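You operate a simulated robot arm through the tools that you are given. There is no shell and no other tool.

The job below is to be done with a simulated robot arm. You get a single attempt, and the scene is never put back.

## Task
Dry and tape the washed post bracket, then stand it on the drying rack in place of the hinge half.
Fine: Dry it with the pad first and press the short strip down all along its foot; the hinge half goes into the wash tray. Put the pad back.

Only the result counts: the job must be done as asked and must still hold three seconds after the hand-in. Knocking over, shifting, dropping, spilling or breaking anything else fails it.

## Robot
A 7-joint arm with a two-finger parallel gripper, fixed in place. Base frame: the origin is on the floor under the middle of its stand, x ahead of it, y to its left, z up; the work surface is at about z = 86. Lengths are in cm, angles in degrees, forces in N, time in s.
It reaches about 147.9 cm from its shoulder. Its first joint turns from -166.0 to 166.0 degrees. Payload 4.4 kg.
Tool frame: the origin (TCP) lies between the finger pads and is the grasp point; the fingertips stand 2.3 cm ahead of it; z points along the fingers, y is the line along which they close. Largest opening 9.4 cm; finger width 3.8, thickness 1; the body of the gripper, 5.4 by 9.6 cm, starts 3.9 cm behind the TCP.
Orientation is that of the tool frame in the base frame, as a unit quaternion [w, x, y, z]. With the fingers straight down and closing along the base's y, the tool's x points along the base's -x, its y along +y and its z along -z.

## Interface
- The arm moves only by the tool nudge_tool. Its argument "deltas" is one flat list of numbers, 6 for each row, row after row: the shift along the tool's x, y, z in m, then the turn, a rotation vector about the tool's x, y, z in degrees. In form: [tx, ty, tz, ax, ay, az, tx, ty, tz, ax, ay, az, ...]. A call has 1 to 20 rows; each row shifts and turns the commanded pose from where the row before left it, along the tool's axes as they then stand. "hand" is the gripper command, from -1 (fully open) to 1 (shut), values between in proportion, set as the call begins (left out, the last holds). Rows are played at 5 a second. More than 5 cm and 8.6 degrees between two rows, or a gripper value outside its range, and nothing of the call is played. A pose out of reach is approached as far as the arm can. The call stops where the force on the tool passes 40 N (or 10 N more than at its start, if that is more) or the arm is blocked; 0.2 s more then pass. Each finger travels about 7.2 cm/s and halts on what it meets, pressing with about 28 N; the grip force reading is that of the motor and also rises with nothing between the fingers. The clock runs only during rows and for 0.2 s after the last one: add rows that do not move to give the fingers time. It gives the time, the measured TCP pose, the force on the tool (base axes), the opening and the grip force at its end, in the units of the frame above (readings bear some noise), with the torque about the TCP (base axes, N m) and any sound that the robot's microphone picked up.
- Cameras (640 x 400 px; columns grow to the right, rows downward): "scene" is fixed at [39.3, -65.31, 143.22]; the picture's right is [0.89, -0.45, 0.00], its down [-0.21, -0.42, -0.88] and it looks along [0.39, 0.79, -0.48] (base axes); focal length 317 px, centre (320, 200). "wrist" rides on the gripper at [8.6, 1.6, -7.5] in the tool frame; the picture's right is [-0.18, 0.98, 0.00], its down [-0.58, -0.11, -0.81] and it looks along [-0.79, -0.15, 0.59] (tool axes); focal length 243 px, centre (320, 200). There is no depth. A picture from a camera that has moved, and an enlarged one, comes with that camera's place and axes in the base frame and with its lens. The place of the scene camera against the robot may be out by one fixed shift of up to 2.5 cm in any direction.
- grab_frame(camera): a new picture of that camera. The clock stands still meanwhile.
- zoom(camera, box): a new picture of the part [left, top, right, bottom] of that camera's present view, enlarged. The clock stands still meanwhile.
- close_job(): hands the job in; it is judged then, once.

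Nothing tells you positions but the pictures and the camera data. Unless the task says otherwise, let go and move clear before handing in.

The tools are called after "Request:" by a JSON object that holds its "name" and its "arguments". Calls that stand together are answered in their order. nudge_tool: Moves the arm, as the interface text tells. Its arguments: {"type":"object","properties":{"deltas":{"type":"array"},"hand":{"type":"number"}},"required":["deltas"]} The other tools are called the same way: grab_frame (camera) takes a picture; zoom (camera, box) takes an enlarged picture of a part of a camera's view; close_job () hands the job in.

At the start:

```text
clock: 0.0
ee_pos: [66.96, 37.72, 115.51]
tool_rot: [0.0, 0.0, 1.0, 0.0]
force: [0.4, 1.1, -0.5]
moment: [-0.01, 0.0, 0.0]
gripper_width: 9.39
grasp_force: 0.1
```

scene: 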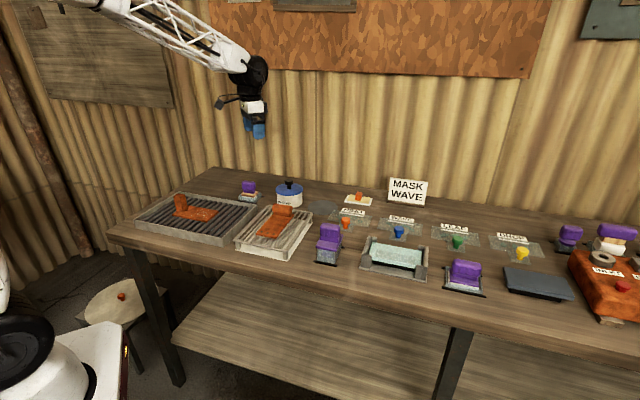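
wrist: 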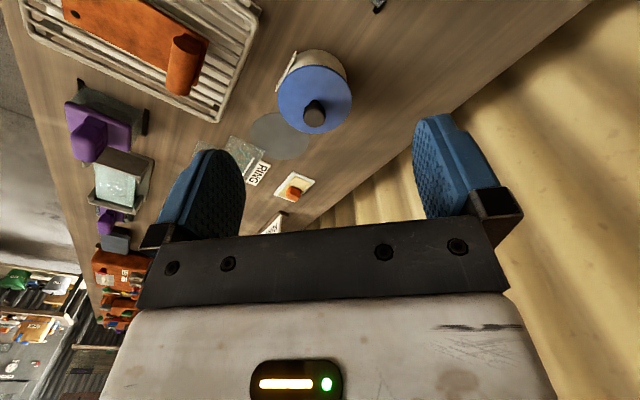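

I see a workbench with a ribbed tray at the left holding an orange part, a white rack with another orange part, several purple-handled tools, colored plugs and a dispenser box. I'll zoom in to identify everything before moving.

Request:
{"name": "zoom", "arguments": {"camera": "scene", "box": [100, 160, 340, 310]}}

Request:
{"name": "zoom", "arguments": {"camera": "scene", "box": [300, 160, 500, 310]}}

Request:
{"name": "zoom", "arguments": {"camera": "scene", "box": [440, 190, 640, 340]}}

Request:
{"name": "zoom", "arguments": {"camera": "wrist", "box": [0, 0, 320, 200]}}

Request:
{"name": "zoom", "arguments": {"camera": "wrist", "box": [0, 200, 160, 400]}}

```text
2.67 times, centred on (220, 235) of scene
camera zoom: at [39.3, -65.31, 143.22], right [0.89, -0.45, 0.0], down [-0.21, -0.42, -0.88], along [0.39, 0.79, -0.48], focal length 845 px, centre (587, 107)
```

zoom: 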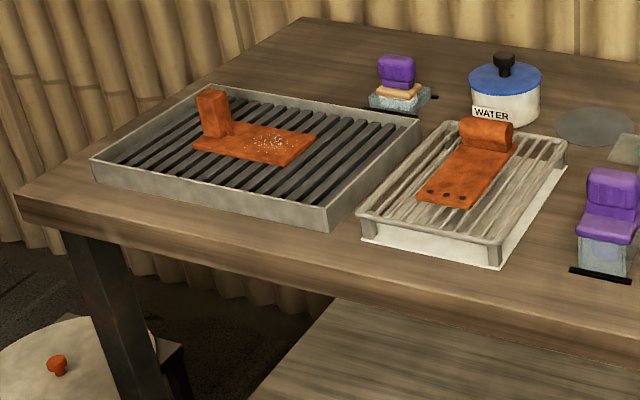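

```text
2.67 times, centred on (400, 235) of scene
camera zoom: at [39.3, -65.31, 143.22], right [0.89, -0.45, 0.0], down [-0.21, -0.42, -0.88], along [0.39, 0.79, -0.48], focal length 845 px, centre (107, 107)
```

zoom: 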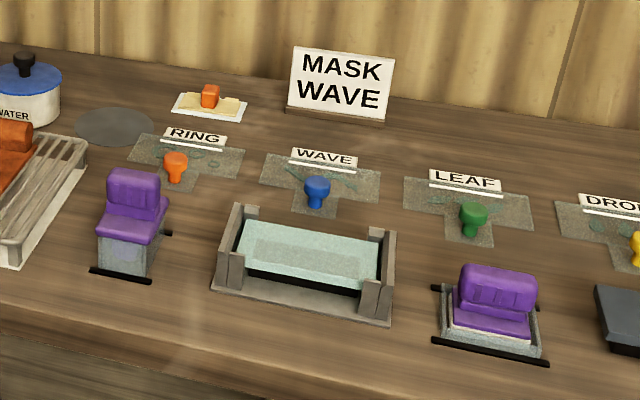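

```text
2.67 times, centred on (540, 265) of scene
camera zoom: at [39.3, -65.31, 143.22], right [0.89, -0.45, 0.0], down [-0.21, -0.42, -0.88], along [0.39, 0.79, -0.48], focal length 845 px, centre (-267, 27)
```

zoom: 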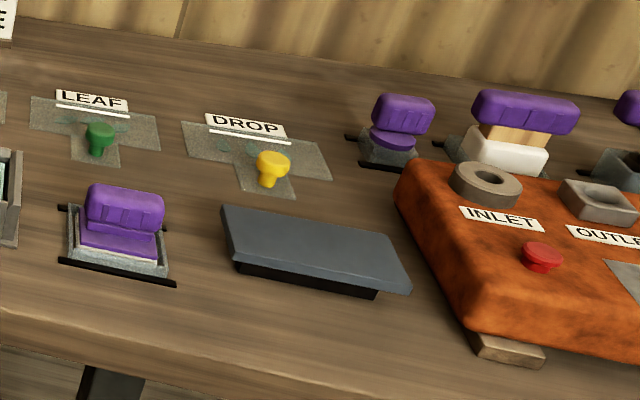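

```text
2.00 times, centred on (160, 100) of wrist
camera zoom: at [58.41, 39.37, 123.0], right [0.18, 0.98, 0.0], down [0.58, -0.11, 0.81], along [0.79, -0.15, -0.59], focal length 485 px, centre (640, 400)
```

zoom: 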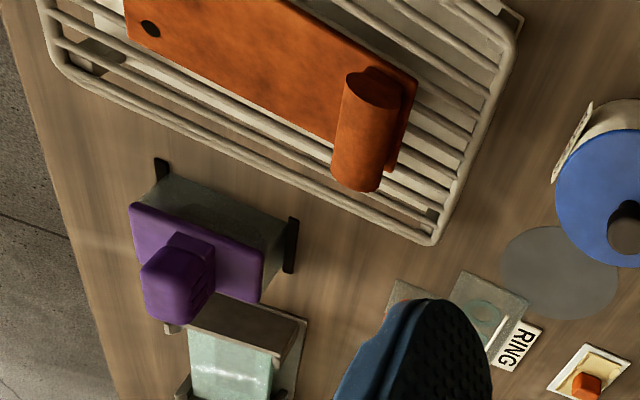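

```text
2.00 times, centred on (80, 300) of wrist
camera zoom: at [58.41, 39.37, 123.0], right [0.18, 0.98, 0.0], down [0.58, -0.11, 0.81], along [0.79, -0.15, -0.59], focal length 485 px, centre (800, 0)
```

zoom: 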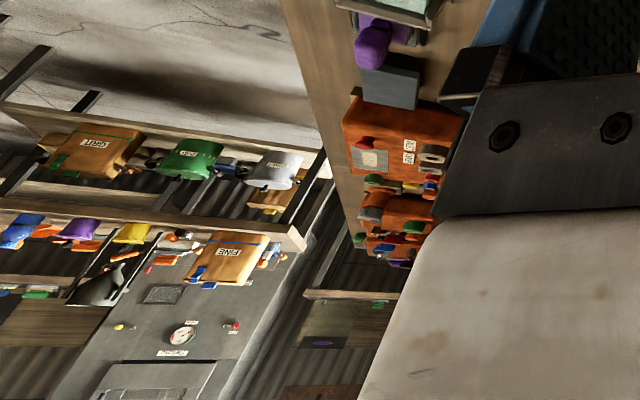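

The left tray holds an orange L-shaped part with wet specks (the post bracket), and the white rack holds a plate with a knuckle (the hinge half). Several purple-handled tools sit in holders. I'll move the wrist camera around, staying high, to tell the pad and the strips apart.

Request:
{"name": "nudge_tool", "arguments": {"deltas": [0.017, -0.0427, -0.0025, 0, 0, 0, 0.017, -0.0427, -0.0025, 0, 0, 0, 0.017, -0.0427, -0.0025, 0, 0, 0, 0.017, -0.0427, -0.0025, 0, 0, 0, 0.017, -0.0427, -0.0025, 0, 0, 0, 0.017, -0.0427, -0.0025, 0, 0, 0, 0.017, -0.0427, -0.0025, 0, 0, 0, 0.017, -0.0427, -0.0025, 0, 0, 0, 0.017, -0.0427, -0.0025, 0, 0, 0, 0.017, -0.0427, -0.0025, 0, 0, 0, 0, 0, 0, 0, 8, 0, 0, 0, 0, 0, 8, 0, 0, 0, 0, 0, 8, 0]}}

Request:
{"name": "grab_frame", "arguments": {"camera": "wrist"}}

Request:
{"name": "grab_frame", "arguments": {"camera": "scene"}}

```text
clock: 2.8
ee_pos: [49.91, -5.08, 118.11]
tool_rot: [-0.208, -0.001, 0.978, 0.0]
force: [-0.3, 1.0, -0.5]
moment: [-0.02, 0.01, 0.0]
gripper_width: 9.4
grasp_force: 0.0
```

```text
taken
camera wrist: at [45.12, -3.33, 128.41], right [0.17, 0.98, -0.08], down [0.86, -0.11, 0.5], along [0.48, -0.15, -0.86], focal length 243 px, centre (320, 200)
```

wrist: 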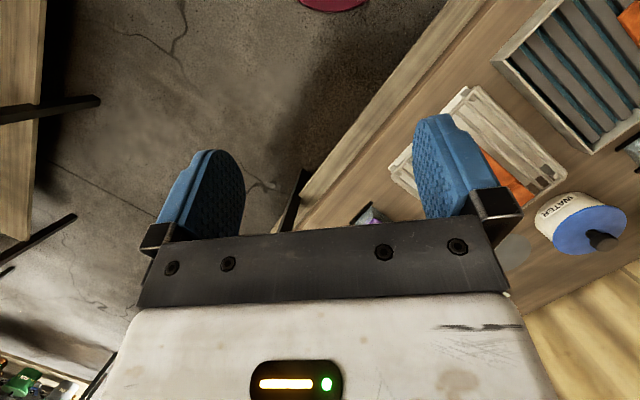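

```text
taken
```

scene: 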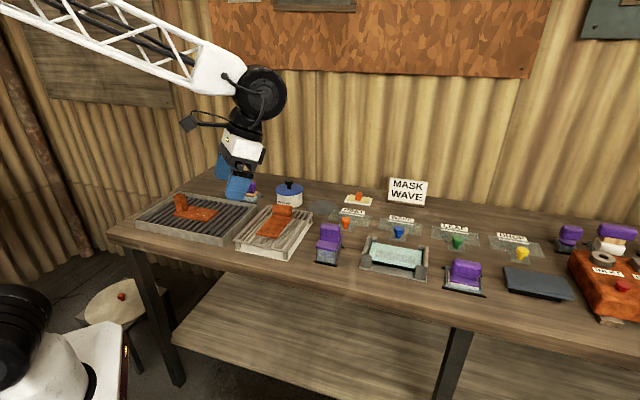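

The wrist picture is inverted: its top is toward the robot and steeply down. I'll take the tilt out and move over the front edge for a closer look at the purple tools.

Request:
{"name": "nudge_tool", "arguments": {"deltas": [0, 0, 0, 0, -8, 0, 0, 0, 0, 0, -8, 0, 0, 0, 0, 0, -8, 0, -0.0368, 0.004, 0.01, 0, 0, 0, -0.0368, 0.004, 0.01, 0, 0, 0, -0.0368, 0.004, 0.01, 0, 0, 0, -0.0368, 0.004, 0.01, 0, 0, 0]}}

Request:
{"name": "grab_frame", "arguments": {"camera": "wrist"}}

Request:
{"name": "zoom", "arguments": {"camera": "wrist", "box": [200, 0, 460, 200]}}

```text
clock: 4.4
ee_pos: [64.46, -3.37, 114.13]
tool_rot: [0.001, 0.0, 1.0, -0.001]
force: [0.0, 0.6, 0.3]
moment: [0.01, 0.0, -0.04]
gripper_width: 9.42
grasp_force: 0.2
```

```text
taken
camera wrist: at [55.85, -1.73, 121.55], right [0.18, 0.98, 0.0], down [0.58, -0.11, 0.81], along [0.79, -0.15, -0.59], focal length 243 px, centre (320, 200)
```

wrist: 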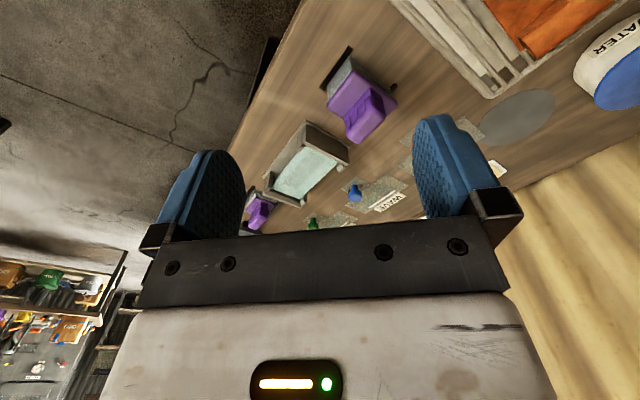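

```text
2.00 times, centred on (330, 100) of wrist
camera zoom: at [55.85, -1.73, 121.55], right [0.18, 0.98, 0.0], down [0.58, -0.11, 0.81], along [0.79, -0.15, -0.59], focal length 485 px, centre (300, 400)
```

zoom: 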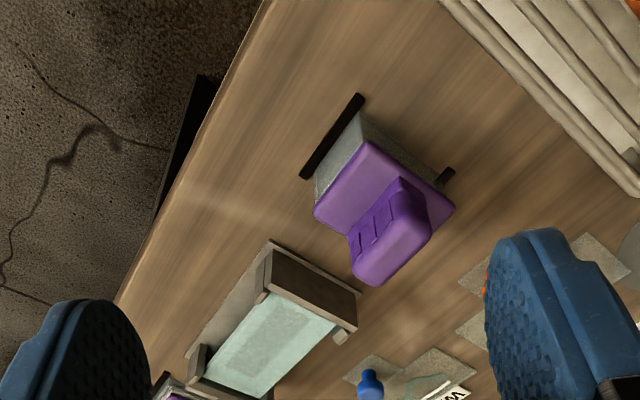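

Request:
{"name": "zoom", "arguments": {"camera": "scene", "box": [225, 170, 275, 210]}}

Request:
{"name": "zoom", "arguments": {"camera": "scene", "box": [300, 215, 360, 275]}}

Request:
{"name": "zoom", "arguments": {"camera": "scene", "box": [350, 225, 440, 290]}}

Request:
{"name": "zoom", "arguments": {"camera": "scene", "box": [435, 250, 495, 305]}}

Request:
{"name": "zoom", "arguments": {"camera": "scene", "box": [545, 210, 640, 280]}}

Request:
{"name": "zoom", "arguments": {"camera": "scene", "box": [335, 180, 435, 240]}}

Request:
{"name": "zoom", "arguments": {"camera": "scene", "box": [160, 180, 230, 235]}}

Request:
{"name": "zoom", "arguments": {"camera": "scene", "box": [230, 190, 330, 265]}}

```text
10.00 times, centred on (250, 190) of scene
camera zoom: at [39.3, -65.31, 143.22], right [0.89, -0.45, 0.0], down [-0.21, -0.42, -0.88], along [0.39, 0.79, -0.48], focal length 3168 px, centre (1020, 300)
```

zoom: 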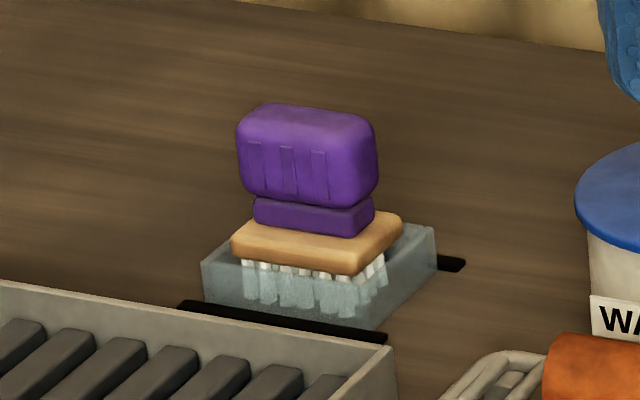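

```text
6.67 times, centred on (330, 245) of scene
camera zoom: at [39.3, -65.31, 143.22], right [0.89, -0.45, 0.0], down [-0.21, -0.42, -0.88], along [0.39, 0.79, -0.48], focal length 2112 px, centre (253, -100)
```

zoom: 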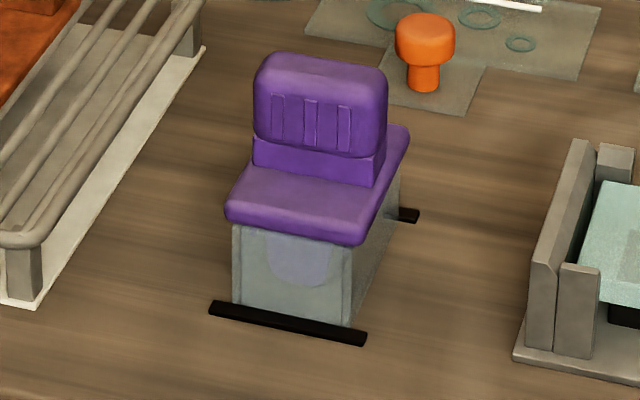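

```text
6.15 times, centred on (395, 258) of scene
camera zoom: at [39.3, -65.31, 143.22], right [0.89, -0.45, 0.0], down [-0.21, -0.42, -0.88], along [0.39, 0.79, -0.48], focal length 1950 px, centre (-142, -154)
```

zoom: 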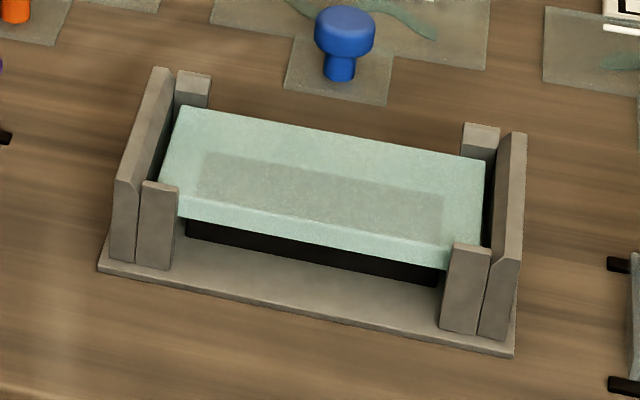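

```text
7.27 times, centred on (465, 278) of scene
camera zoom: at [39.3, -65.31, 143.22], right [0.89, -0.45, 0.0], down [-0.21, -0.42, -0.88], along [0.39, 0.79, -0.48], focal length 2304 px, centre (-734, -364)
```

zoom: 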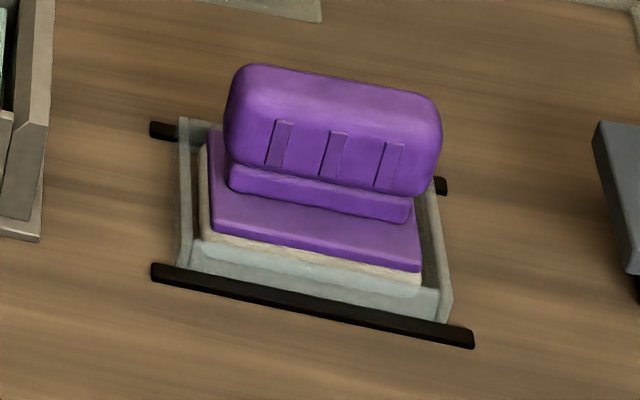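

```text
5.71 times, centred on (592, 245) of scene
camera zoom: at [39.3, -65.31, 143.22], right [0.89, -0.45, 0.0], down [-0.21, -0.42, -0.88], along [0.39, 0.79, -0.48], focal length 1810 px, centre (-1237, -57)
```

zoom: 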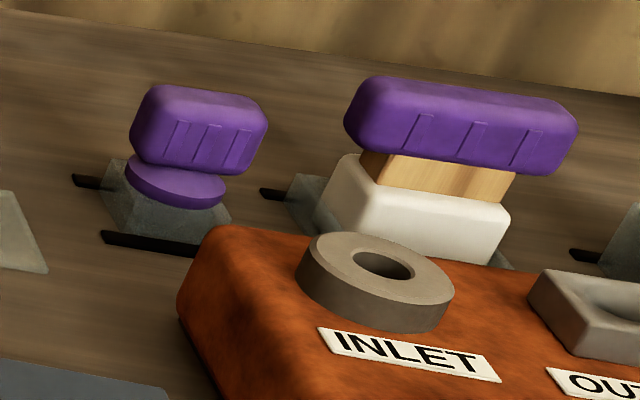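

```text
6.40 times, centred on (385, 210) of scene
camera zoom: at [39.3, -65.31, 143.22], right [0.89, -0.45, 0.0], down [-0.21, -0.42, -0.88], along [0.39, 0.79, -0.48], focal length 2028 px, centre (-96, 136)
```

zoom: 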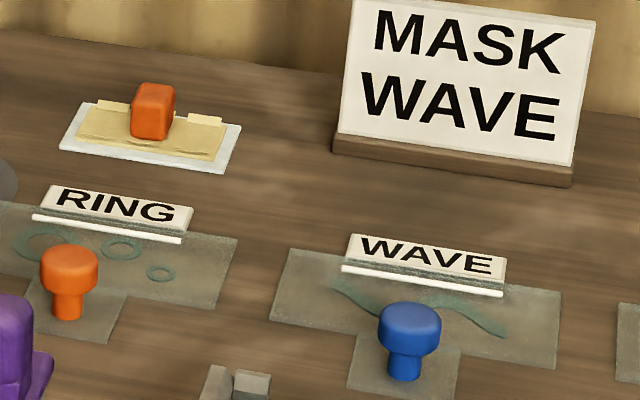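

```text
7.27 times, centred on (195, 208) of scene
camera zoom: at [39.3, -65.31, 143.22], right [0.89, -0.45, 0.0], down [-0.21, -0.42, -0.88], along [0.39, 0.79, -0.48], focal length 2304 px, centre (1229, 146)
```

zoom: 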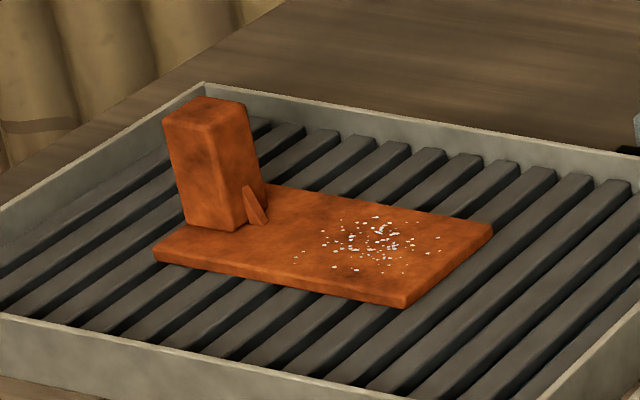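

```text
5.33 times, centred on (280, 228) of scene
camera zoom: at [39.3, -65.31, 143.22], right [0.89, -0.45, 0.0], down [-0.21, -0.42, -0.88], along [0.39, 0.79, -0.48], focal length 1690 px, centre (533, 53)
```

zoom: 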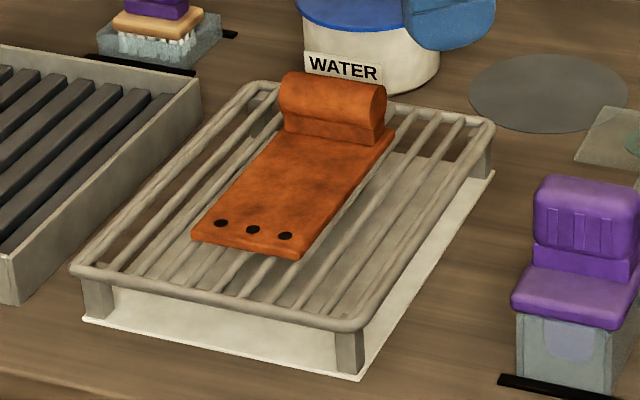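

Now it's clearer: tool 1 by the pot is a scrub brush, tool 3 (front, scene 463,277) has a cream pad under a purple plate, and the yellow strip with an orange tab on a white card looks like a tape strip. I'll fly over to look at the strip and the right side.

Request:
{"name": "nudge_tool", "arguments": {"deltas": [-0.0369, 0.0275, 0.002, 0, 0, 0, -0.0369, 0.0275, 0.002, 0, 0, 0, -0.0369, 0.0275, 0.002, 0, 0, 0, -0.0369, 0.0275, 0.002, 0, 0, 0, -0.0369, 0.0275, 0.002, 0, 0, 0, -0.0369, 0.0275, 0.002, 0, 0, 0, -0.0369, 0.0275, 0.002, 0, 0, 0, -0.0369, 0.0275, 0.002, 0, 0, 0, 0, 0, 0, 0, 0, -8.3, 0, 0, 0, 0, 0, -8.3, 0, 0, 0, 0, 0, -8.3, 0, 0, 0, 0, 0, -8.3, 0, 0, 0, 0, 0, -8.3, 0, 0, 0, 0, 0, -8.3, 0, 0, 0, 0, 0, -8.2]}}

Request:
{"name": "grab_frame", "arguments": {"camera": "wrist"}}

Request:
{"name": "zoom", "arguments": {"camera": "wrist", "box": [240, 0, 440, 140]}}

```text
clock: 7.6
ee_pos: [94.31, 18.54, 112.4]
tool_rot: [0.001, -0.486, 0.874, 0.001]
force: [-0.3, 0.1, 0.3]
moment: [0.05, -0.02, 0.01]
gripper_width: 9.41
grasp_force: 0.1
```

```text
taken
camera wrist: at [88.42, 12.18, 119.9], right [-0.74, 0.68, 0.0], down [0.4, 0.44, 0.81], along [0.54, 0.59, -0.59], focal length 243 px, centre (320, 200)
```

wrist: 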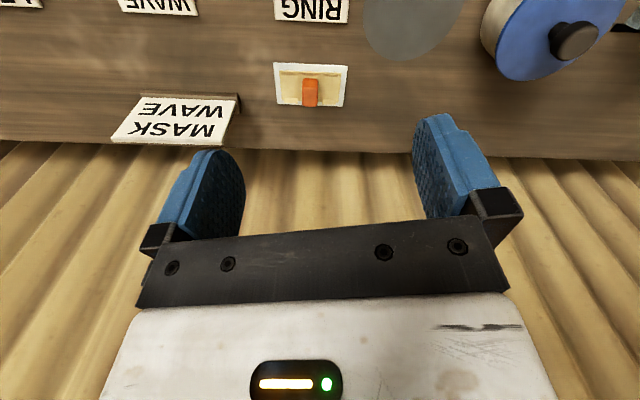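

```text
2.86 times, centred on (340, 70) of wrist
camera zoom: at [88.42, 12.18, 119.9], right [-0.74, 0.68, 0.0], down [0.4, 0.44, 0.81], along [0.54, 0.59, -0.59], focal length 693 px, centre (263, 571)
```

zoom: 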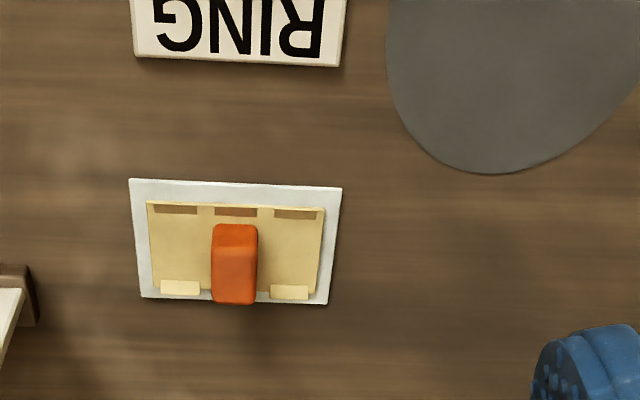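

The card holds a yellow tape piece about 7 cm long with an orange grip. I'll slide right along the bench to look for other strips and pads.

Request:
{"name": "nudge_tool", "arguments": {"deltas": [0.008, -0.0444, 0, 0, 0, 0, 0.008, -0.0444, 0, 0, 0, 0, 0.008, -0.0444, 0, 0, 0, 0, 0.008, -0.0444, 0, 0, 0, 0, 0.008, -0.0444, 0, 0, 0, 0, 0.008, -0.0444, 0, 0, 0, 0, 0.008, -0.0444, 0, 0, 0, 0, 0.008, -0.0444, 0, 0, 0, 0]}}

Request:
{"name": "grab_frame", "arguments": {"camera": "wrist"}}

Request:
{"name": "grab_frame", "arguments": {"camera": "scene"}}

```text
clock: 9.4
ee_pos: [120.85, -5.68, 112.66]
tool_rot: [0.001, -0.485, 0.874, -0.001]
force: [-0.5, 0.1, 0.8]
moment: [0.01, 0.02, 0.02]
gripper_width: 9.4
grasp_force: 0.0
```

```text
taken
camera wrist: at [114.97, -12.06, 120.15], right [-0.74, 0.68, 0.0], down [0.4, 0.44, 0.81], along [0.55, 0.59, -0.59], focal length 243 px, centre (320, 200)
```

wrist: 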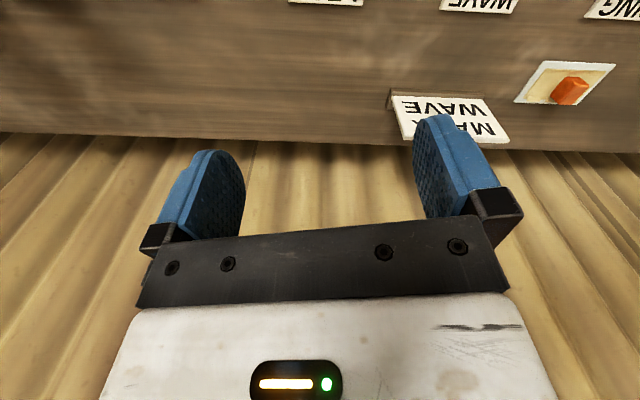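

```text
taken
```

scene: 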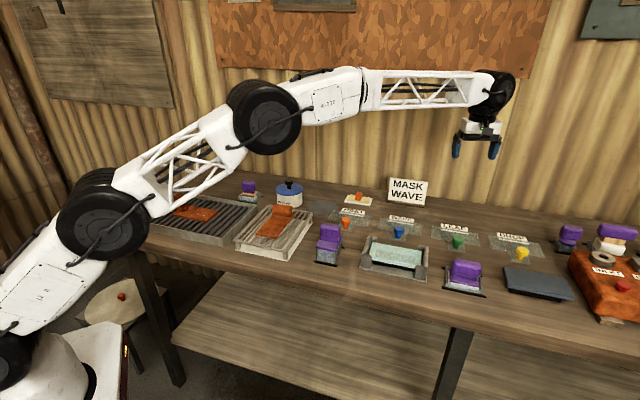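

Request:
{"name": "nudge_tool", "arguments": {"deltas": [0.0416, 0.0212, -0.004, 0, 0, 0, 0.0416, 0.0212, -0.004, 0, 0, 0, 0.0416, 0.0212, -0.004, 0, 0, 0, 0.0416, 0.0212, -0.004, 0, 0, 0, 0.0416, 0.0212, -0.004, 0, 0, 0, 0, 0, 0, 0, 0, 8.3, 0, 0, 0, 0, 0, 8.3, 0, 0, 0, 0, 0, 8.3, 0, 0, 0, 0, 0, 8.3, 0, 0, 0, 0, 0, 8.3, 0, 0, 0, 0, 0, 8.3, 0, 0, 0, 0, 0, 8.3, 0, 0, 0, 0, 0, 8.3, 0, 0, 0, 0, 0, 8.3]}}

Request:
{"name": "grab_frame", "arguments": {"camera": "wrist"}}

Request:
{"name": "zoom", "arguments": {"camera": "wrist", "box": [230, 0, 430, 130]}}

```text
clock: 12.4
ee_pos: [100.98, -17.68, 114.53]
tool_rot: [0.0, 0.145, 0.989, 0.0]
force: [-0.7, 0.5, -0.4]
moment: [-0.02, -0.04, 0.01]
gripper_width: 9.42
grasp_force: 0.0
```

```text
taken
camera wrist: at [93.25, -13.61, 121.9], right [0.46, 0.89, 0.0], down [0.53, -0.27, 0.81], along [0.72, -0.37, -0.59], focal length 243 px, centre (320, 200)
```

wrist: 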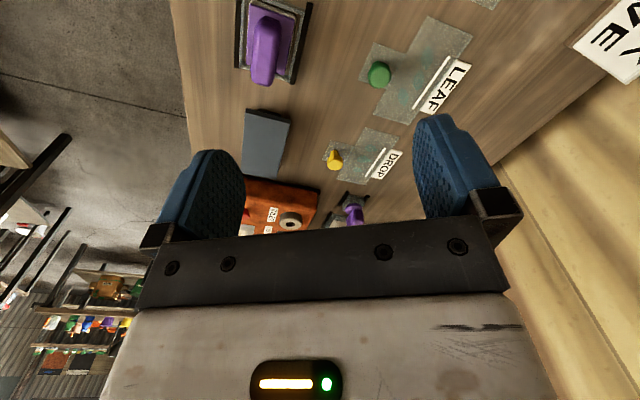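

```text
3.08 times, centred on (330, 65) of wrist
camera zoom: at [93.25, -13.61, 121.9], right [0.46, 0.89, 0.0], down [0.53, -0.27, 0.81], along [0.72, -0.37, -0.59], focal length 746 px, centre (289, 615)
```

zoom: 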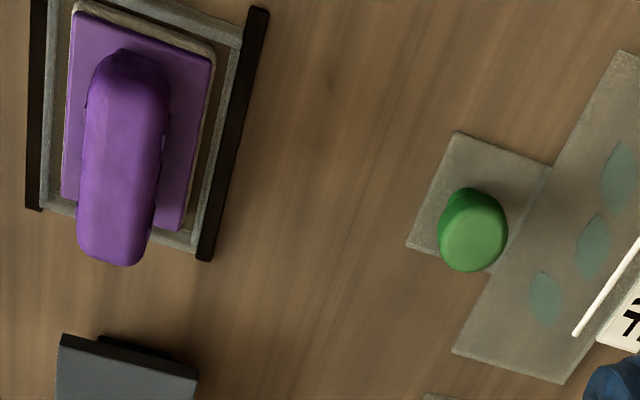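

Request:
{"name": "nudge_tool", "arguments": {"deltas": [-0.0377, -0.027, 0, 0, 0, 0, -0.0377, -0.027, 0, 0, 0, 0, -0.0377, -0.027, 0, 0, 0, 0, -0.0377, -0.027, 0, 0, 0, 0, -0.0377, -0.027, 0, 0, 0, 0, -0.0377, -0.027, 0, 0, 0, 0]}}

Request:
{"name": "grab_frame", "arguments": {"camera": "wrist"}}

Request:
{"name": "zoom", "arguments": {"camera": "wrist", "box": [230, 90, 430, 235]}}

```text
clock: 13.8
ee_pos: [117.96, -39.69, 112.96]
tool_rot: [-0.009, 0.145, 0.989, 0.0]
force: [1.8, -1.1, -12.5]
moment: [0.02, 0.18, 0.0]
gripper_width: 9.38
grasp_force: 0.0
```

```text
taken
camera wrist: at [110.35, -35.67, 120.49], right [0.46, 0.89, 0.0], down [0.54, -0.28, 0.8], along [0.71, -0.37, -0.61], focal length 243 px, centre (320, 200)
```

wrist: 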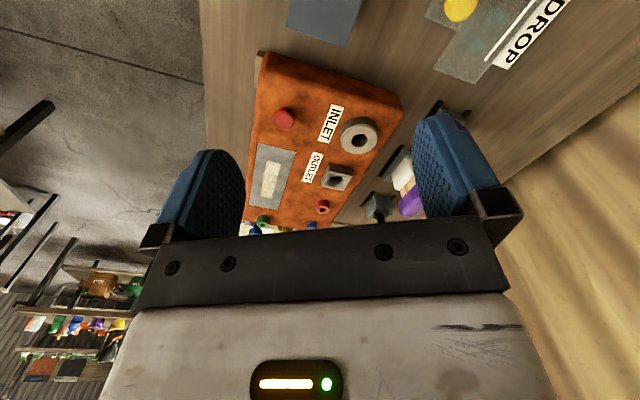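

```text
2.76 times, centred on (330, 162) of wrist
camera zoom: at [110.35, -35.67, 120.49], right [0.46, 0.89, 0.0], down [0.54, -0.28, 0.8], along [0.71, -0.37, -0.61], focal length 669 px, centre (292, 303)
```

zoom: 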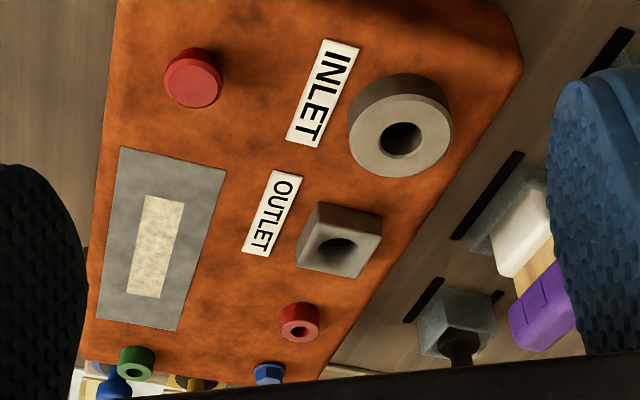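

Request:
{"name": "nudge_tool", "arguments": {"deltas": [0, 0, 0, 0, 0, 0]}}

Request:
{"name": "grab_frame", "arguments": {"camera": "scene"}}

```text
clock: 14.2
ee_pos: [117.81, -39.78, 114.71]
tool_rot: [0.001, 0.146, 0.989, -0.001]
force: [-1.0, 0.0, 0.5]
moment: [-0.03, -0.01, -0.01]
gripper_width: 9.42
grasp_force: 0.0
```

```text
taken
```

scene: 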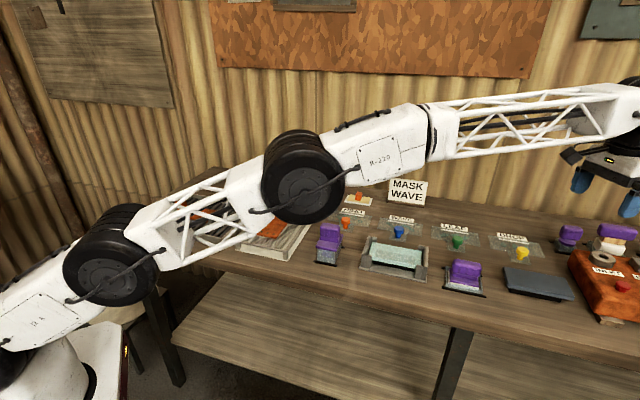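

The transient force was just motion; things are clear. Beyond the machine everything is out of reach, so the cream pad (tool 3) is the drying pad and the yellow piece is the strip. I'll go above the pad with the fingers set to close across its handle.

Request:
{"name": "nudge_tool", "arguments": {"deltas": [0, 0, 0, 0, 0, 8.5, 0, 0, 0, 0, 0, 8.5, 0, 0, 0, 0, 0, 8.5, 0, 0, 0, 0, 0, 2.8, 0.039, 0, 0.011, 0, 0, 0, 0.039, 0, 0.011, 0, 0, 0, 0.039, 0, 0.011, 0, 0, 0, 0.039, 0, 0.011, 0, 0, 0, 0.039, 0, 0.011, 0, 0, 0, 0.039, 0, 0.011, 0, 0, 0, 0, 0, 0, 0, 0, 0]}}

Request:
{"name": "grab_frame", "arguments": {"camera": "wrist"}}

Request:
{"name": "zoom", "arguments": {"camera": "wrist", "box": [220, 0, 420, 125]}}

```text
clock: 16.6
ee_pos: [101.4, -23.2, 107.94]
tool_rot: [0.0, 0.382, 0.924, 0.001]
force: [0.9, 0.1, -0.6]
moment: [-0.02, -0.01, -0.02]
gripper_width: 9.41
grasp_force: 0.0
```

```text
taken
camera wrist: at [96.45, -15.81, 115.41], right [0.82, 0.57, 0.0], down [0.33, -0.49, 0.81], along [0.46, -0.67, -0.59], focal length 243 px, centre (320, 200)
```

wrist: 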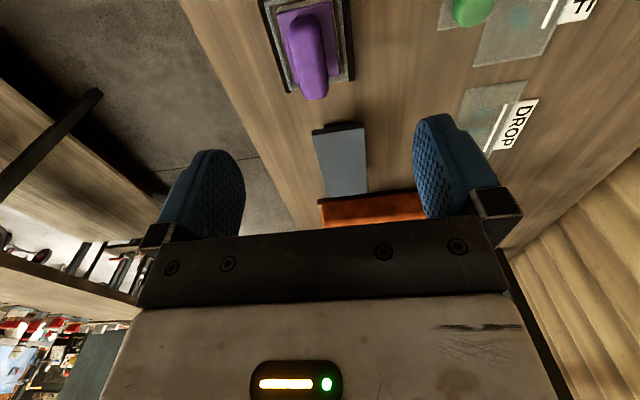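

```text
3.20 times, centred on (320, 62) of wrist
camera zoom: at [96.45, -15.81, 115.41], right [0.82, 0.57, 0.0], down [0.33, -0.49, 0.81], along [0.46, -0.67, -0.59], focal length 776 px, centre (320, 640)
```

zoom: 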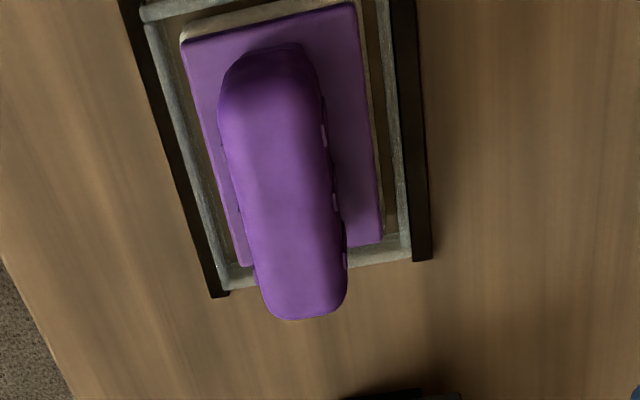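

The pad holder lines up with the tool axes (bench is at about 45°). The pad's centre is about 1.3 cm toward -y and 1.3 cm toward -x in the tool frame, so I'll centre and go lower to measure heights.

Request:
{"name": "nudge_tool", "arguments": {"deltas": [-0.0065, -0.0063, 0.03, 0, 0, 0, -0.0065, -0.0063, 0.03, 0, 0, 0, 0, 0, 0, 0, 0, 0]}}

Request:
{"name": "grab_frame", "arguments": {"camera": "wrist"}}

Request:
{"name": "zoom", "arguments": {"camera": "wrist", "box": [220, 0, 420, 125]}}

Request:
{"name": "zoom", "arguments": {"camera": "scene", "box": [415, 225, 515, 305]}}

```text
clock: 17.4
ee_pos: [101.33, -24.81, 101.93]
tool_rot: [0.0, 0.382, 0.924, 0.0]
force: [0.1, 0.4, 0.2]
moment: [-0.01, 0.01, 0.01]
gripper_width: 9.4
grasp_force: 0.0
```

```text
taken
camera wrist: at [96.44, -17.49, 109.33], right [0.83, 0.56, 0.0], down [0.33, -0.49, 0.81], along [0.46, -0.67, -0.59], focal length 243 px, centre (320, 200)
```

wrist: 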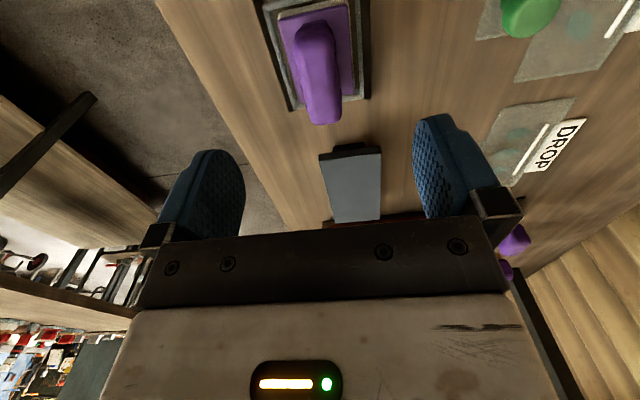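

```text
3.20 times, centred on (320, 62) of wrist
camera zoom: at [96.44, -17.49, 109.33], right [0.83, 0.56, 0.0], down [0.33, -0.49, 0.81], along [0.46, -0.67, -0.59], focal length 776 px, centre (320, 640)
```

zoom: 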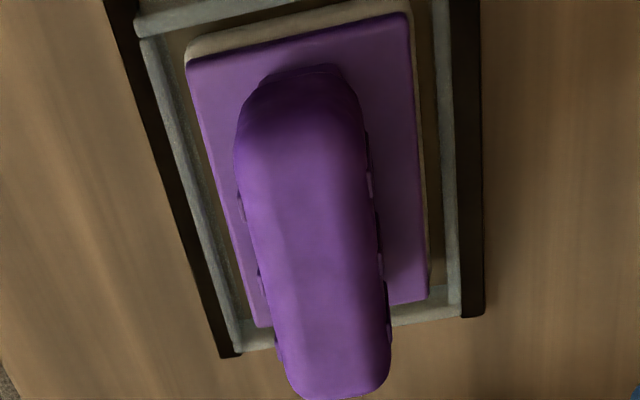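

```text
5.00 times, centred on (465, 265) of scene
camera zoom: at [39.3, -65.31, 143.22], right [0.89, -0.45, 0.0], down [-0.21, -0.42, -0.88], along [0.39, 0.79, -0.48], focal length 1584 px, centre (-405, -125)
```

zoom: 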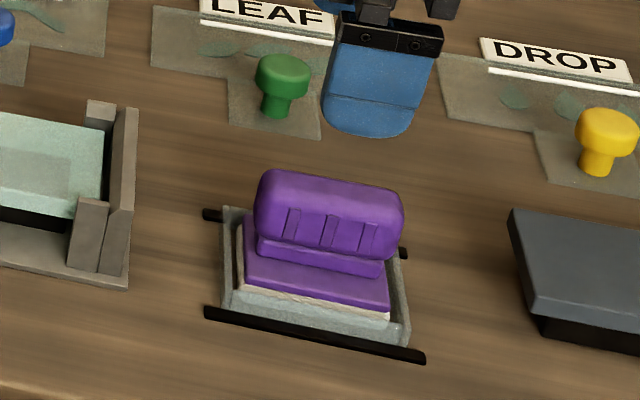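

The pad plate measures about 6.4 × 4.9 cm with its top near z = 88.8; the handle is 2.8 cm wide and now centred under the tool. Before picking it up I'll survey the wash tray and rack with empty fingers.

Request:
{"name": "nudge_tool", "arguments": {"deltas": [0, 0, -0.05, 0, 0, 0, 0, 0, -0.05, 0, 0, 0, 0.0456, 0.003, 0, 0, 0, 0, 0.0456, 0.003, 0, 0, 0, 0, 0.0456, 0.003, 0, 0, 0, 0, 0.0456, 0.003, 0, 0, 0, 0, 0.0456, 0.003, 0, 0, 0, 0, 0.0456, 0.003, 0, 0, 0, 0, 0.0456, 0.003, 0, 0, 0, 0, 0.0456, 0.003, 0, 0, 0, 0, 0.0456, 0.003, 0, 0, 0, 0, 0.0456, 0.003, 0, 0, 0, 0, 0.0456, 0.003, 0, 0, 0, 0, 0.0456, 0.003, 0, 0, 0, 0, 0.0456, 0.003, 0, 0, 0, 0, 0.0456, 0.003, 0, 0, 0, 0, 0.0456, 0.003, 0, 0, 0, 0, 0.0456, 0.003, 0, 0, 0, 0, 0.0456, 0.003, 0, 0, 0, 0, 0.0456, 0.003, 0, 0, 0, 0]}}

Request:
{"name": "grab_frame", "arguments": {"camera": "wrist"}}

Request:
{"name": "grab_frame", "arguments": {"camera": "scene"}}

```text
clock: 21.6
ee_pos: [47.07, 36.8, 111.74]
tool_rot: [0.0, 0.384, 0.923, 0.0]
force: [-0.7, 0.3, -0.2]
moment: [-0.01, -0.02, -0.02]
gripper_width: 9.41
grasp_force: 0.0
```

```text
taken
camera wrist: at [42.2, 44.1, 119.2], right [0.83, 0.56, 0.0], down [0.33, -0.49, 0.81], along [0.46, -0.67, -0.59], focal length 243 px, centre (320, 200)
```

wrist: 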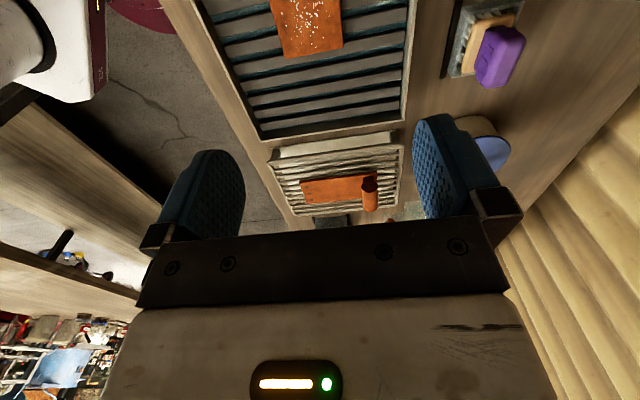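

```text
taken
```

scene: 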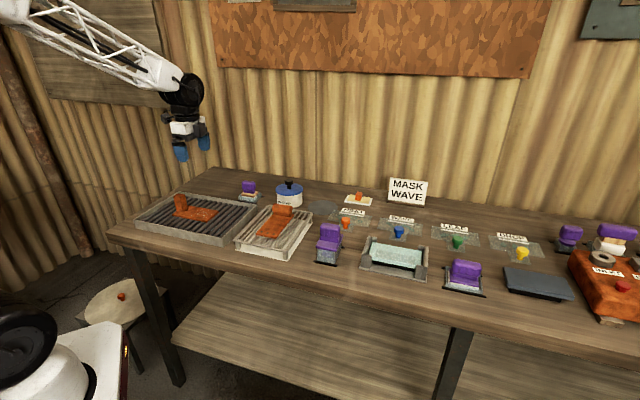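

The bracket's foot and the rack are visible; I'll move further left to see the whole bracket.

Request:
{"name": "nudge_tool", "arguments": {"deltas": [0.045, -0.007, 0, 0, 0, 0, 0.045, -0.007, 0, 0, 0, 0, 0, 0, 0, 0, 0, 0]}}

Request:
{"name": "grab_frame", "arguments": {"camera": "wrist"}}

Request:
{"name": "zoom", "arguments": {"camera": "wrist", "box": [200, 0, 440, 150]}}

```text
clock: 22.4
ee_pos: [40.38, 42.37, 111.58]
tool_rot: [0.0, 0.383, 0.924, 0.0]
force: [-0.1, 0.1, -0.1]
moment: [0.0, 0.02, 0.01]
gripper_width: 9.39
grasp_force: 0.1
```

```text
taken
camera wrist: at [35.37, 49.73, 119.15], right [0.82, 0.57, 0.0], down [0.33, -0.49, 0.81], along [0.46, -0.67, -0.59], focal length 243 px, centre (320, 200)
```

wrist: 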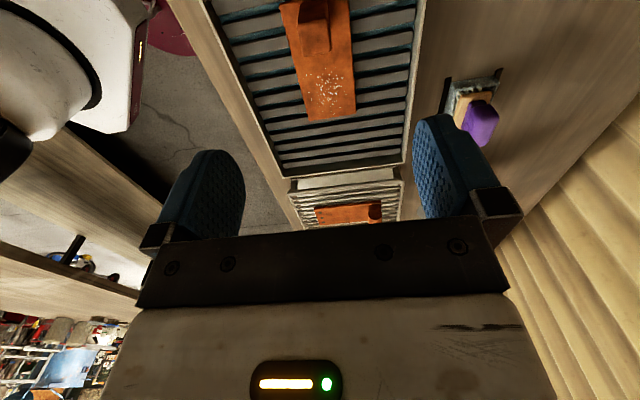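

```text
2.67 times, centred on (320, 75) of wrist
camera zoom: at [35.37, 49.73, 119.15], right [0.82, 0.57, 0.0], down [0.33, -0.49, 0.81], along [0.46, -0.67, -0.59], focal length 647 px, centre (320, 533)
```

zoom: 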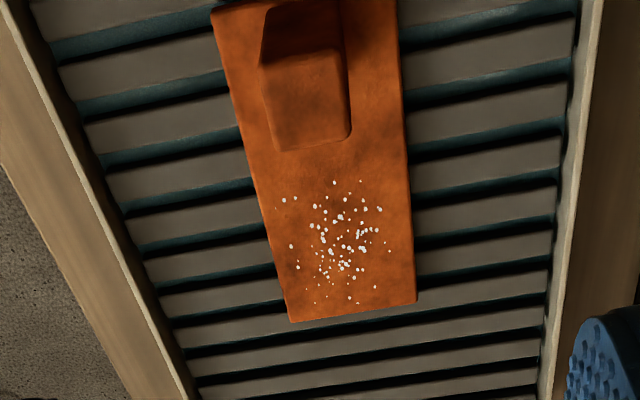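

The bracket's foot is about 13.6 × 6.6 cm with its top near z = 89.8, the post at its left end about 6 cm tall, and the water spots cover roughly the pad's footprint on the free part. Next I'll survey the rack and hinge half.

Request:
{"name": "nudge_tool", "arguments": {"deltas": [-0.0449, 0.001, 0, 0, 0, 0, -0.0449, 0.001, 0, 0, 0, 0, -0.0449, 0.001, 0, 0, 0, 0, -0.0449, 0.001, 0, 0, 0, 0, -0.0449, 0.001, 0, 0, 0, 0, -0.0449, 0.001, 0, 0, 0, 0, -0.0449, 0.001, 0, 0, 0, 0, 0, 0, 0, 0, 0, 0]}}

Request:
{"name": "grab_frame", "arguments": {"camera": "wrist"}}

Request:
{"name": "zoom", "arguments": {"camera": "wrist", "box": [200, 0, 440, 150]}}

```text
clock: 24.2
ee_pos: [62.54, 20.32, 111.82]
tool_rot: [0.0, 0.382, 0.924, 0.0]
force: [1.1, 0.4, 0.2]
moment: [0.0, -0.01, -0.01]
gripper_width: 9.39
grasp_force: 0.2
```

```text
taken
camera wrist: at [57.6, 27.68, 119.27], right [0.82, 0.57, 0.0], down [0.33, -0.49, 0.81], along [0.46, -0.67, -0.59], focal length 243 px, centre (320, 200)
```

wrist: 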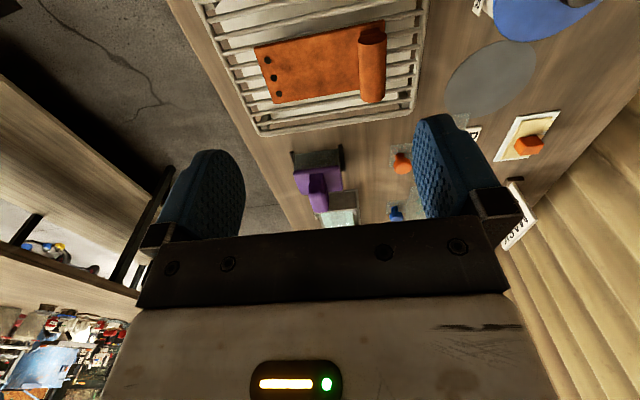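

```text
2.67 times, centred on (320, 75) of wrist
camera zoom: at [57.6, 27.68, 119.27], right [0.82, 0.57, 0.0], down [0.33, -0.49, 0.81], along [0.46, -0.67, -0.59], focal length 647 px, centre (320, 533)
```

zoom: 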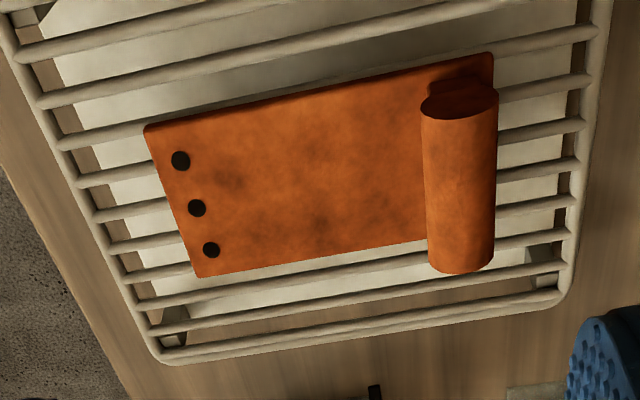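

Request:
{"name": "nudge_tool", "arguments": {"deltas": [0.04, -0.005, -0.02, 0, 0, 0, 0.04, -0.005, -0.02, 0, 0, 0, 0, 0, 0, 0, 0, 0]}}

Request:
{"name": "zoom", "arguments": {"camera": "wrist", "box": [180, 0, 460, 175]}}

```text
clock: 25.0
ee_pos: [55.94, 25.74, 116.0]
tool_rot: [0.0, 0.382, 0.924, 0.0]
force: [-0.1, 1.1, 0.2]
moment: [0.0, 0.0, 0.0]
gripper_width: 9.38
grasp_force: 0.2
```

```text
2.29 times, centred on (320, 88) of wrist
camera zoom: at [50.91, 33.01, 123.35], right [0.82, 0.57, 0.0], down [0.33, -0.49, 0.81], along [0.46, -0.67, -0.59], focal length 555 px, centre (320, 457)
```

zoom: 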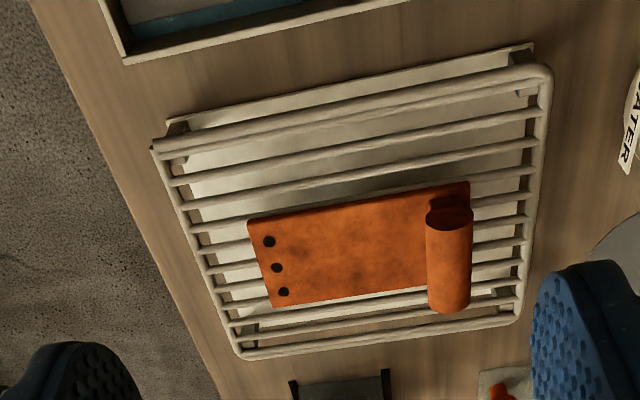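

The rack spans about 17 × 22 cm with the hinge half centred on it, and the wash tray has about 9.7 cm free to the right of the bracket, enough for the hinge half. Now I go back to the pad to pick it up.

Request:
{"name": "nudge_tool", "arguments": {"deltas": [-0.0454, -0.0025, 0, 0, 0, 0, -0.0454, -0.0025, 0, 0, 0, 0, -0.0454, -0.0025, 0, 0, 0, 0, -0.0454, -0.0025, 0, 0, 0, 0, -0.0454, -0.0025, 0, 0, 0, 0, -0.0454, -0.0025, 0, 0, 0, 0, -0.0454, -0.0025, 0, 0, 0, 0, -0.0454, -0.0025, 0, 0, 0, 0, -0.0454, -0.0025, 0, 0, 0, 0, -0.0454, -0.0025, 0, 0, 0, 0, -0.0454, -0.0025, 0, 0, 0, 0, -0.0454, -0.0025, 0, 0, 0, 0, -0.0454, -0.0025, 0, 0, 0, 0, -0.0454, -0.0025, 0, 0, 0, 0, -0.0454, -0.0025, 0, 0, 0, 0, 0, 0, 0.045, 0, 0, 0, 0, 0, 0.045, 0, 0, 0, 0, 0, 0.045, 0, 0, 0, 0, 0, 0, 0, 0, 0]}}

Request:
{"name": "grab_frame", "arguments": {"camera": "wrist"}}

Request:
{"name": "zoom", "arguments": {"camera": "scene", "box": [415, 225, 515, 305]}}

```text
clock: 29.0
ee_pos: [101.72, -25.27, 102.59]
tool_rot: [0.0, 0.383, 0.924, 0.0]
force: [0.3, -0.3, -0.6]
moment: [0.0, -0.03, -0.02]
gripper_width: 9.41
grasp_force: 0.0
```

```text
taken
camera wrist: at [96.75, -17.85, 110.02], right [0.82, 0.57, 0.0], down [0.33, -0.49, 0.81], along [0.46, -0.67, -0.59], focal length 243 px, centre (320, 200)
```

wrist: 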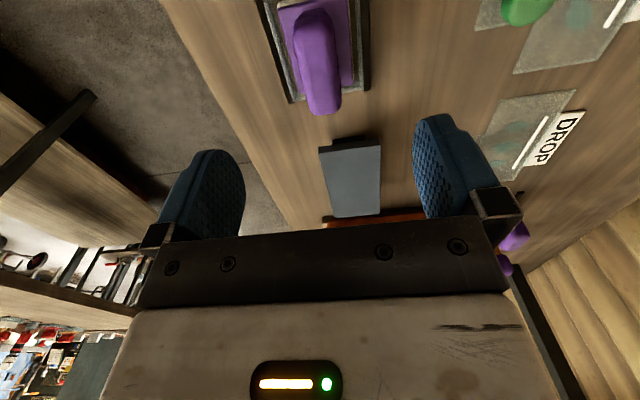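

```text
5.00 times, centred on (465, 265) of scene
camera zoom: at [39.3, -65.31, 143.22], right [0.89, -0.45, 0.0], down [-0.21, -0.42, -0.88], along [0.39, 0.79, -0.48], focal length 1584 px, centre (-405, -125)
```

zoom: 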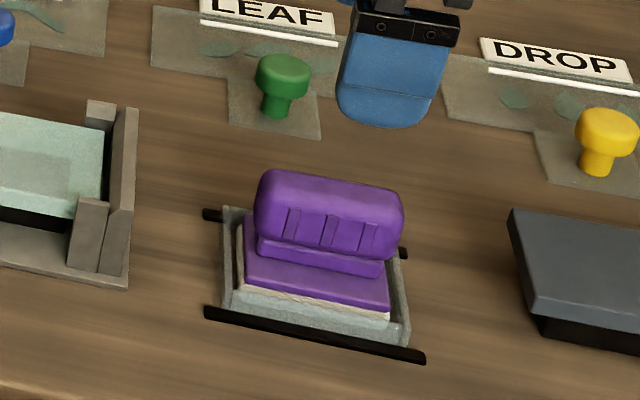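

Request:
{"name": "nudge_tool", "arguments": {"deltas": [0.0033, 0.0005, 0.03, 0, 0, 0, 0, 0, 0.03, 0, 0, 0, 0, 0, 0, 0, 0, 0]}}

Request:
{"name": "grab_frame", "arguments": {"camera": "wrist"}}

Request:
{"name": "zoom", "arguments": {"camera": "scene", "box": [415, 225, 515, 305]}}

```text
clock: 29.8
ee_pos: [101.57, -25.02, 96.29]
tool_rot: [0.0, 0.382, 0.924, -0.001]
force: [-0.7, 0.1, -0.1]
moment: [0.01, 0.01, -0.01]
gripper_width: 9.4
grasp_force: 0.1
```

```text
taken
camera wrist: at [96.7, -17.73, 103.8], right [0.82, 0.57, 0.0], down [0.33, -0.49, 0.81], along [0.46, -0.67, -0.59], focal length 243 px, centre (320, 200)
```

wrist: 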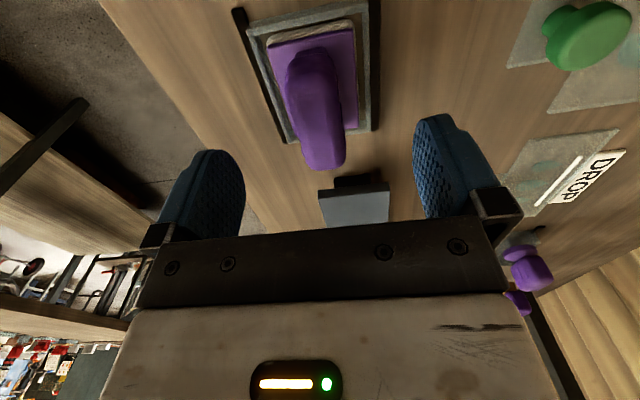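

```text
5.00 times, centred on (465, 265) of scene
camera zoom: at [39.3, -65.31, 143.22], right [0.89, -0.45, 0.0], down [-0.21, -0.42, -0.88], along [0.39, 0.79, -0.48], focal length 1584 px, centre (-405, -125)
```

zoom: 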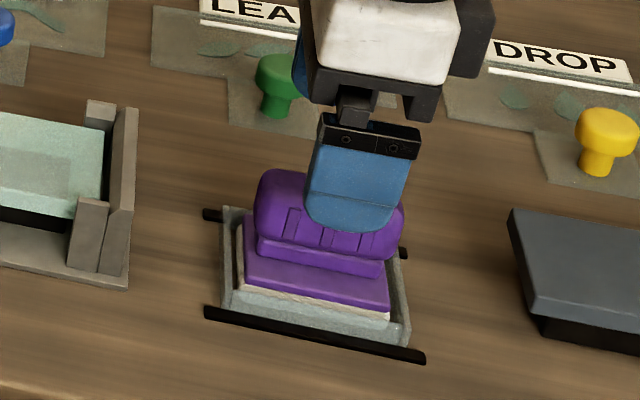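

Wrist and scene measurements agree (scene camera sits about 1 cm off). The fingers straddle the handle, so I'll lower around it and check before closing.

Request:
{"name": "nudge_tool", "arguments": {"deltas": [0.002, -0.001, 0.0235, 0, 0, 0, 0, 0, 0.0235, 0, 0, 0, 0, 0, 0, 0, 0, 0]}}

Request:
{"name": "grab_frame", "arguments": {"camera": "wrist"}}

Request:
{"name": "zoom", "arguments": {"camera": "scene", "box": [415, 225, 515, 305]}}

```text
clock: 30.6
ee_pos: [101.31, -24.86, 91.65]
tool_rot: [0.0, 0.383, 0.924, 0.0]
force: [0.0, -0.1, 0.3]
moment: [0.03, 0.04, 0.03]
gripper_width: 9.4
grasp_force: 0.1
```

```text
taken
camera wrist: at [96.41, -17.48, 99.12], right [0.82, 0.57, 0.0], down [0.33, -0.49, 0.81], along [0.46, -0.67, -0.59], focal length 243 px, centre (320, 200)
```

wrist: 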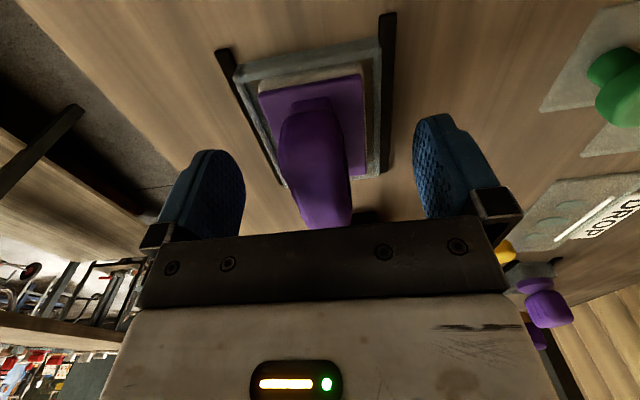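

```text
5.00 times, centred on (465, 265) of scene
camera zoom: at [39.3, -65.31, 143.22], right [0.89, -0.45, 0.0], down [-0.21, -0.42, -0.88], along [0.39, 0.79, -0.48], focal length 1584 px, centre (-405, -125)
```

zoom: 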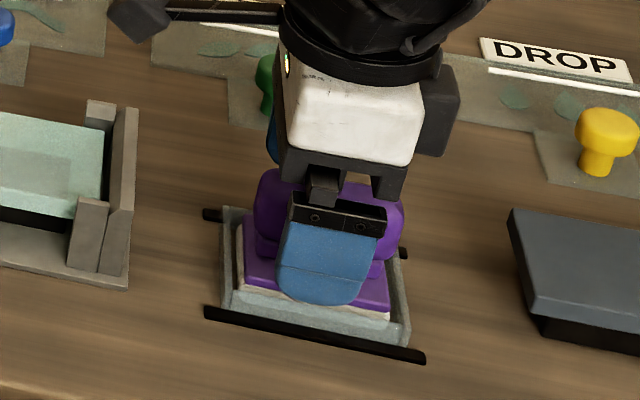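

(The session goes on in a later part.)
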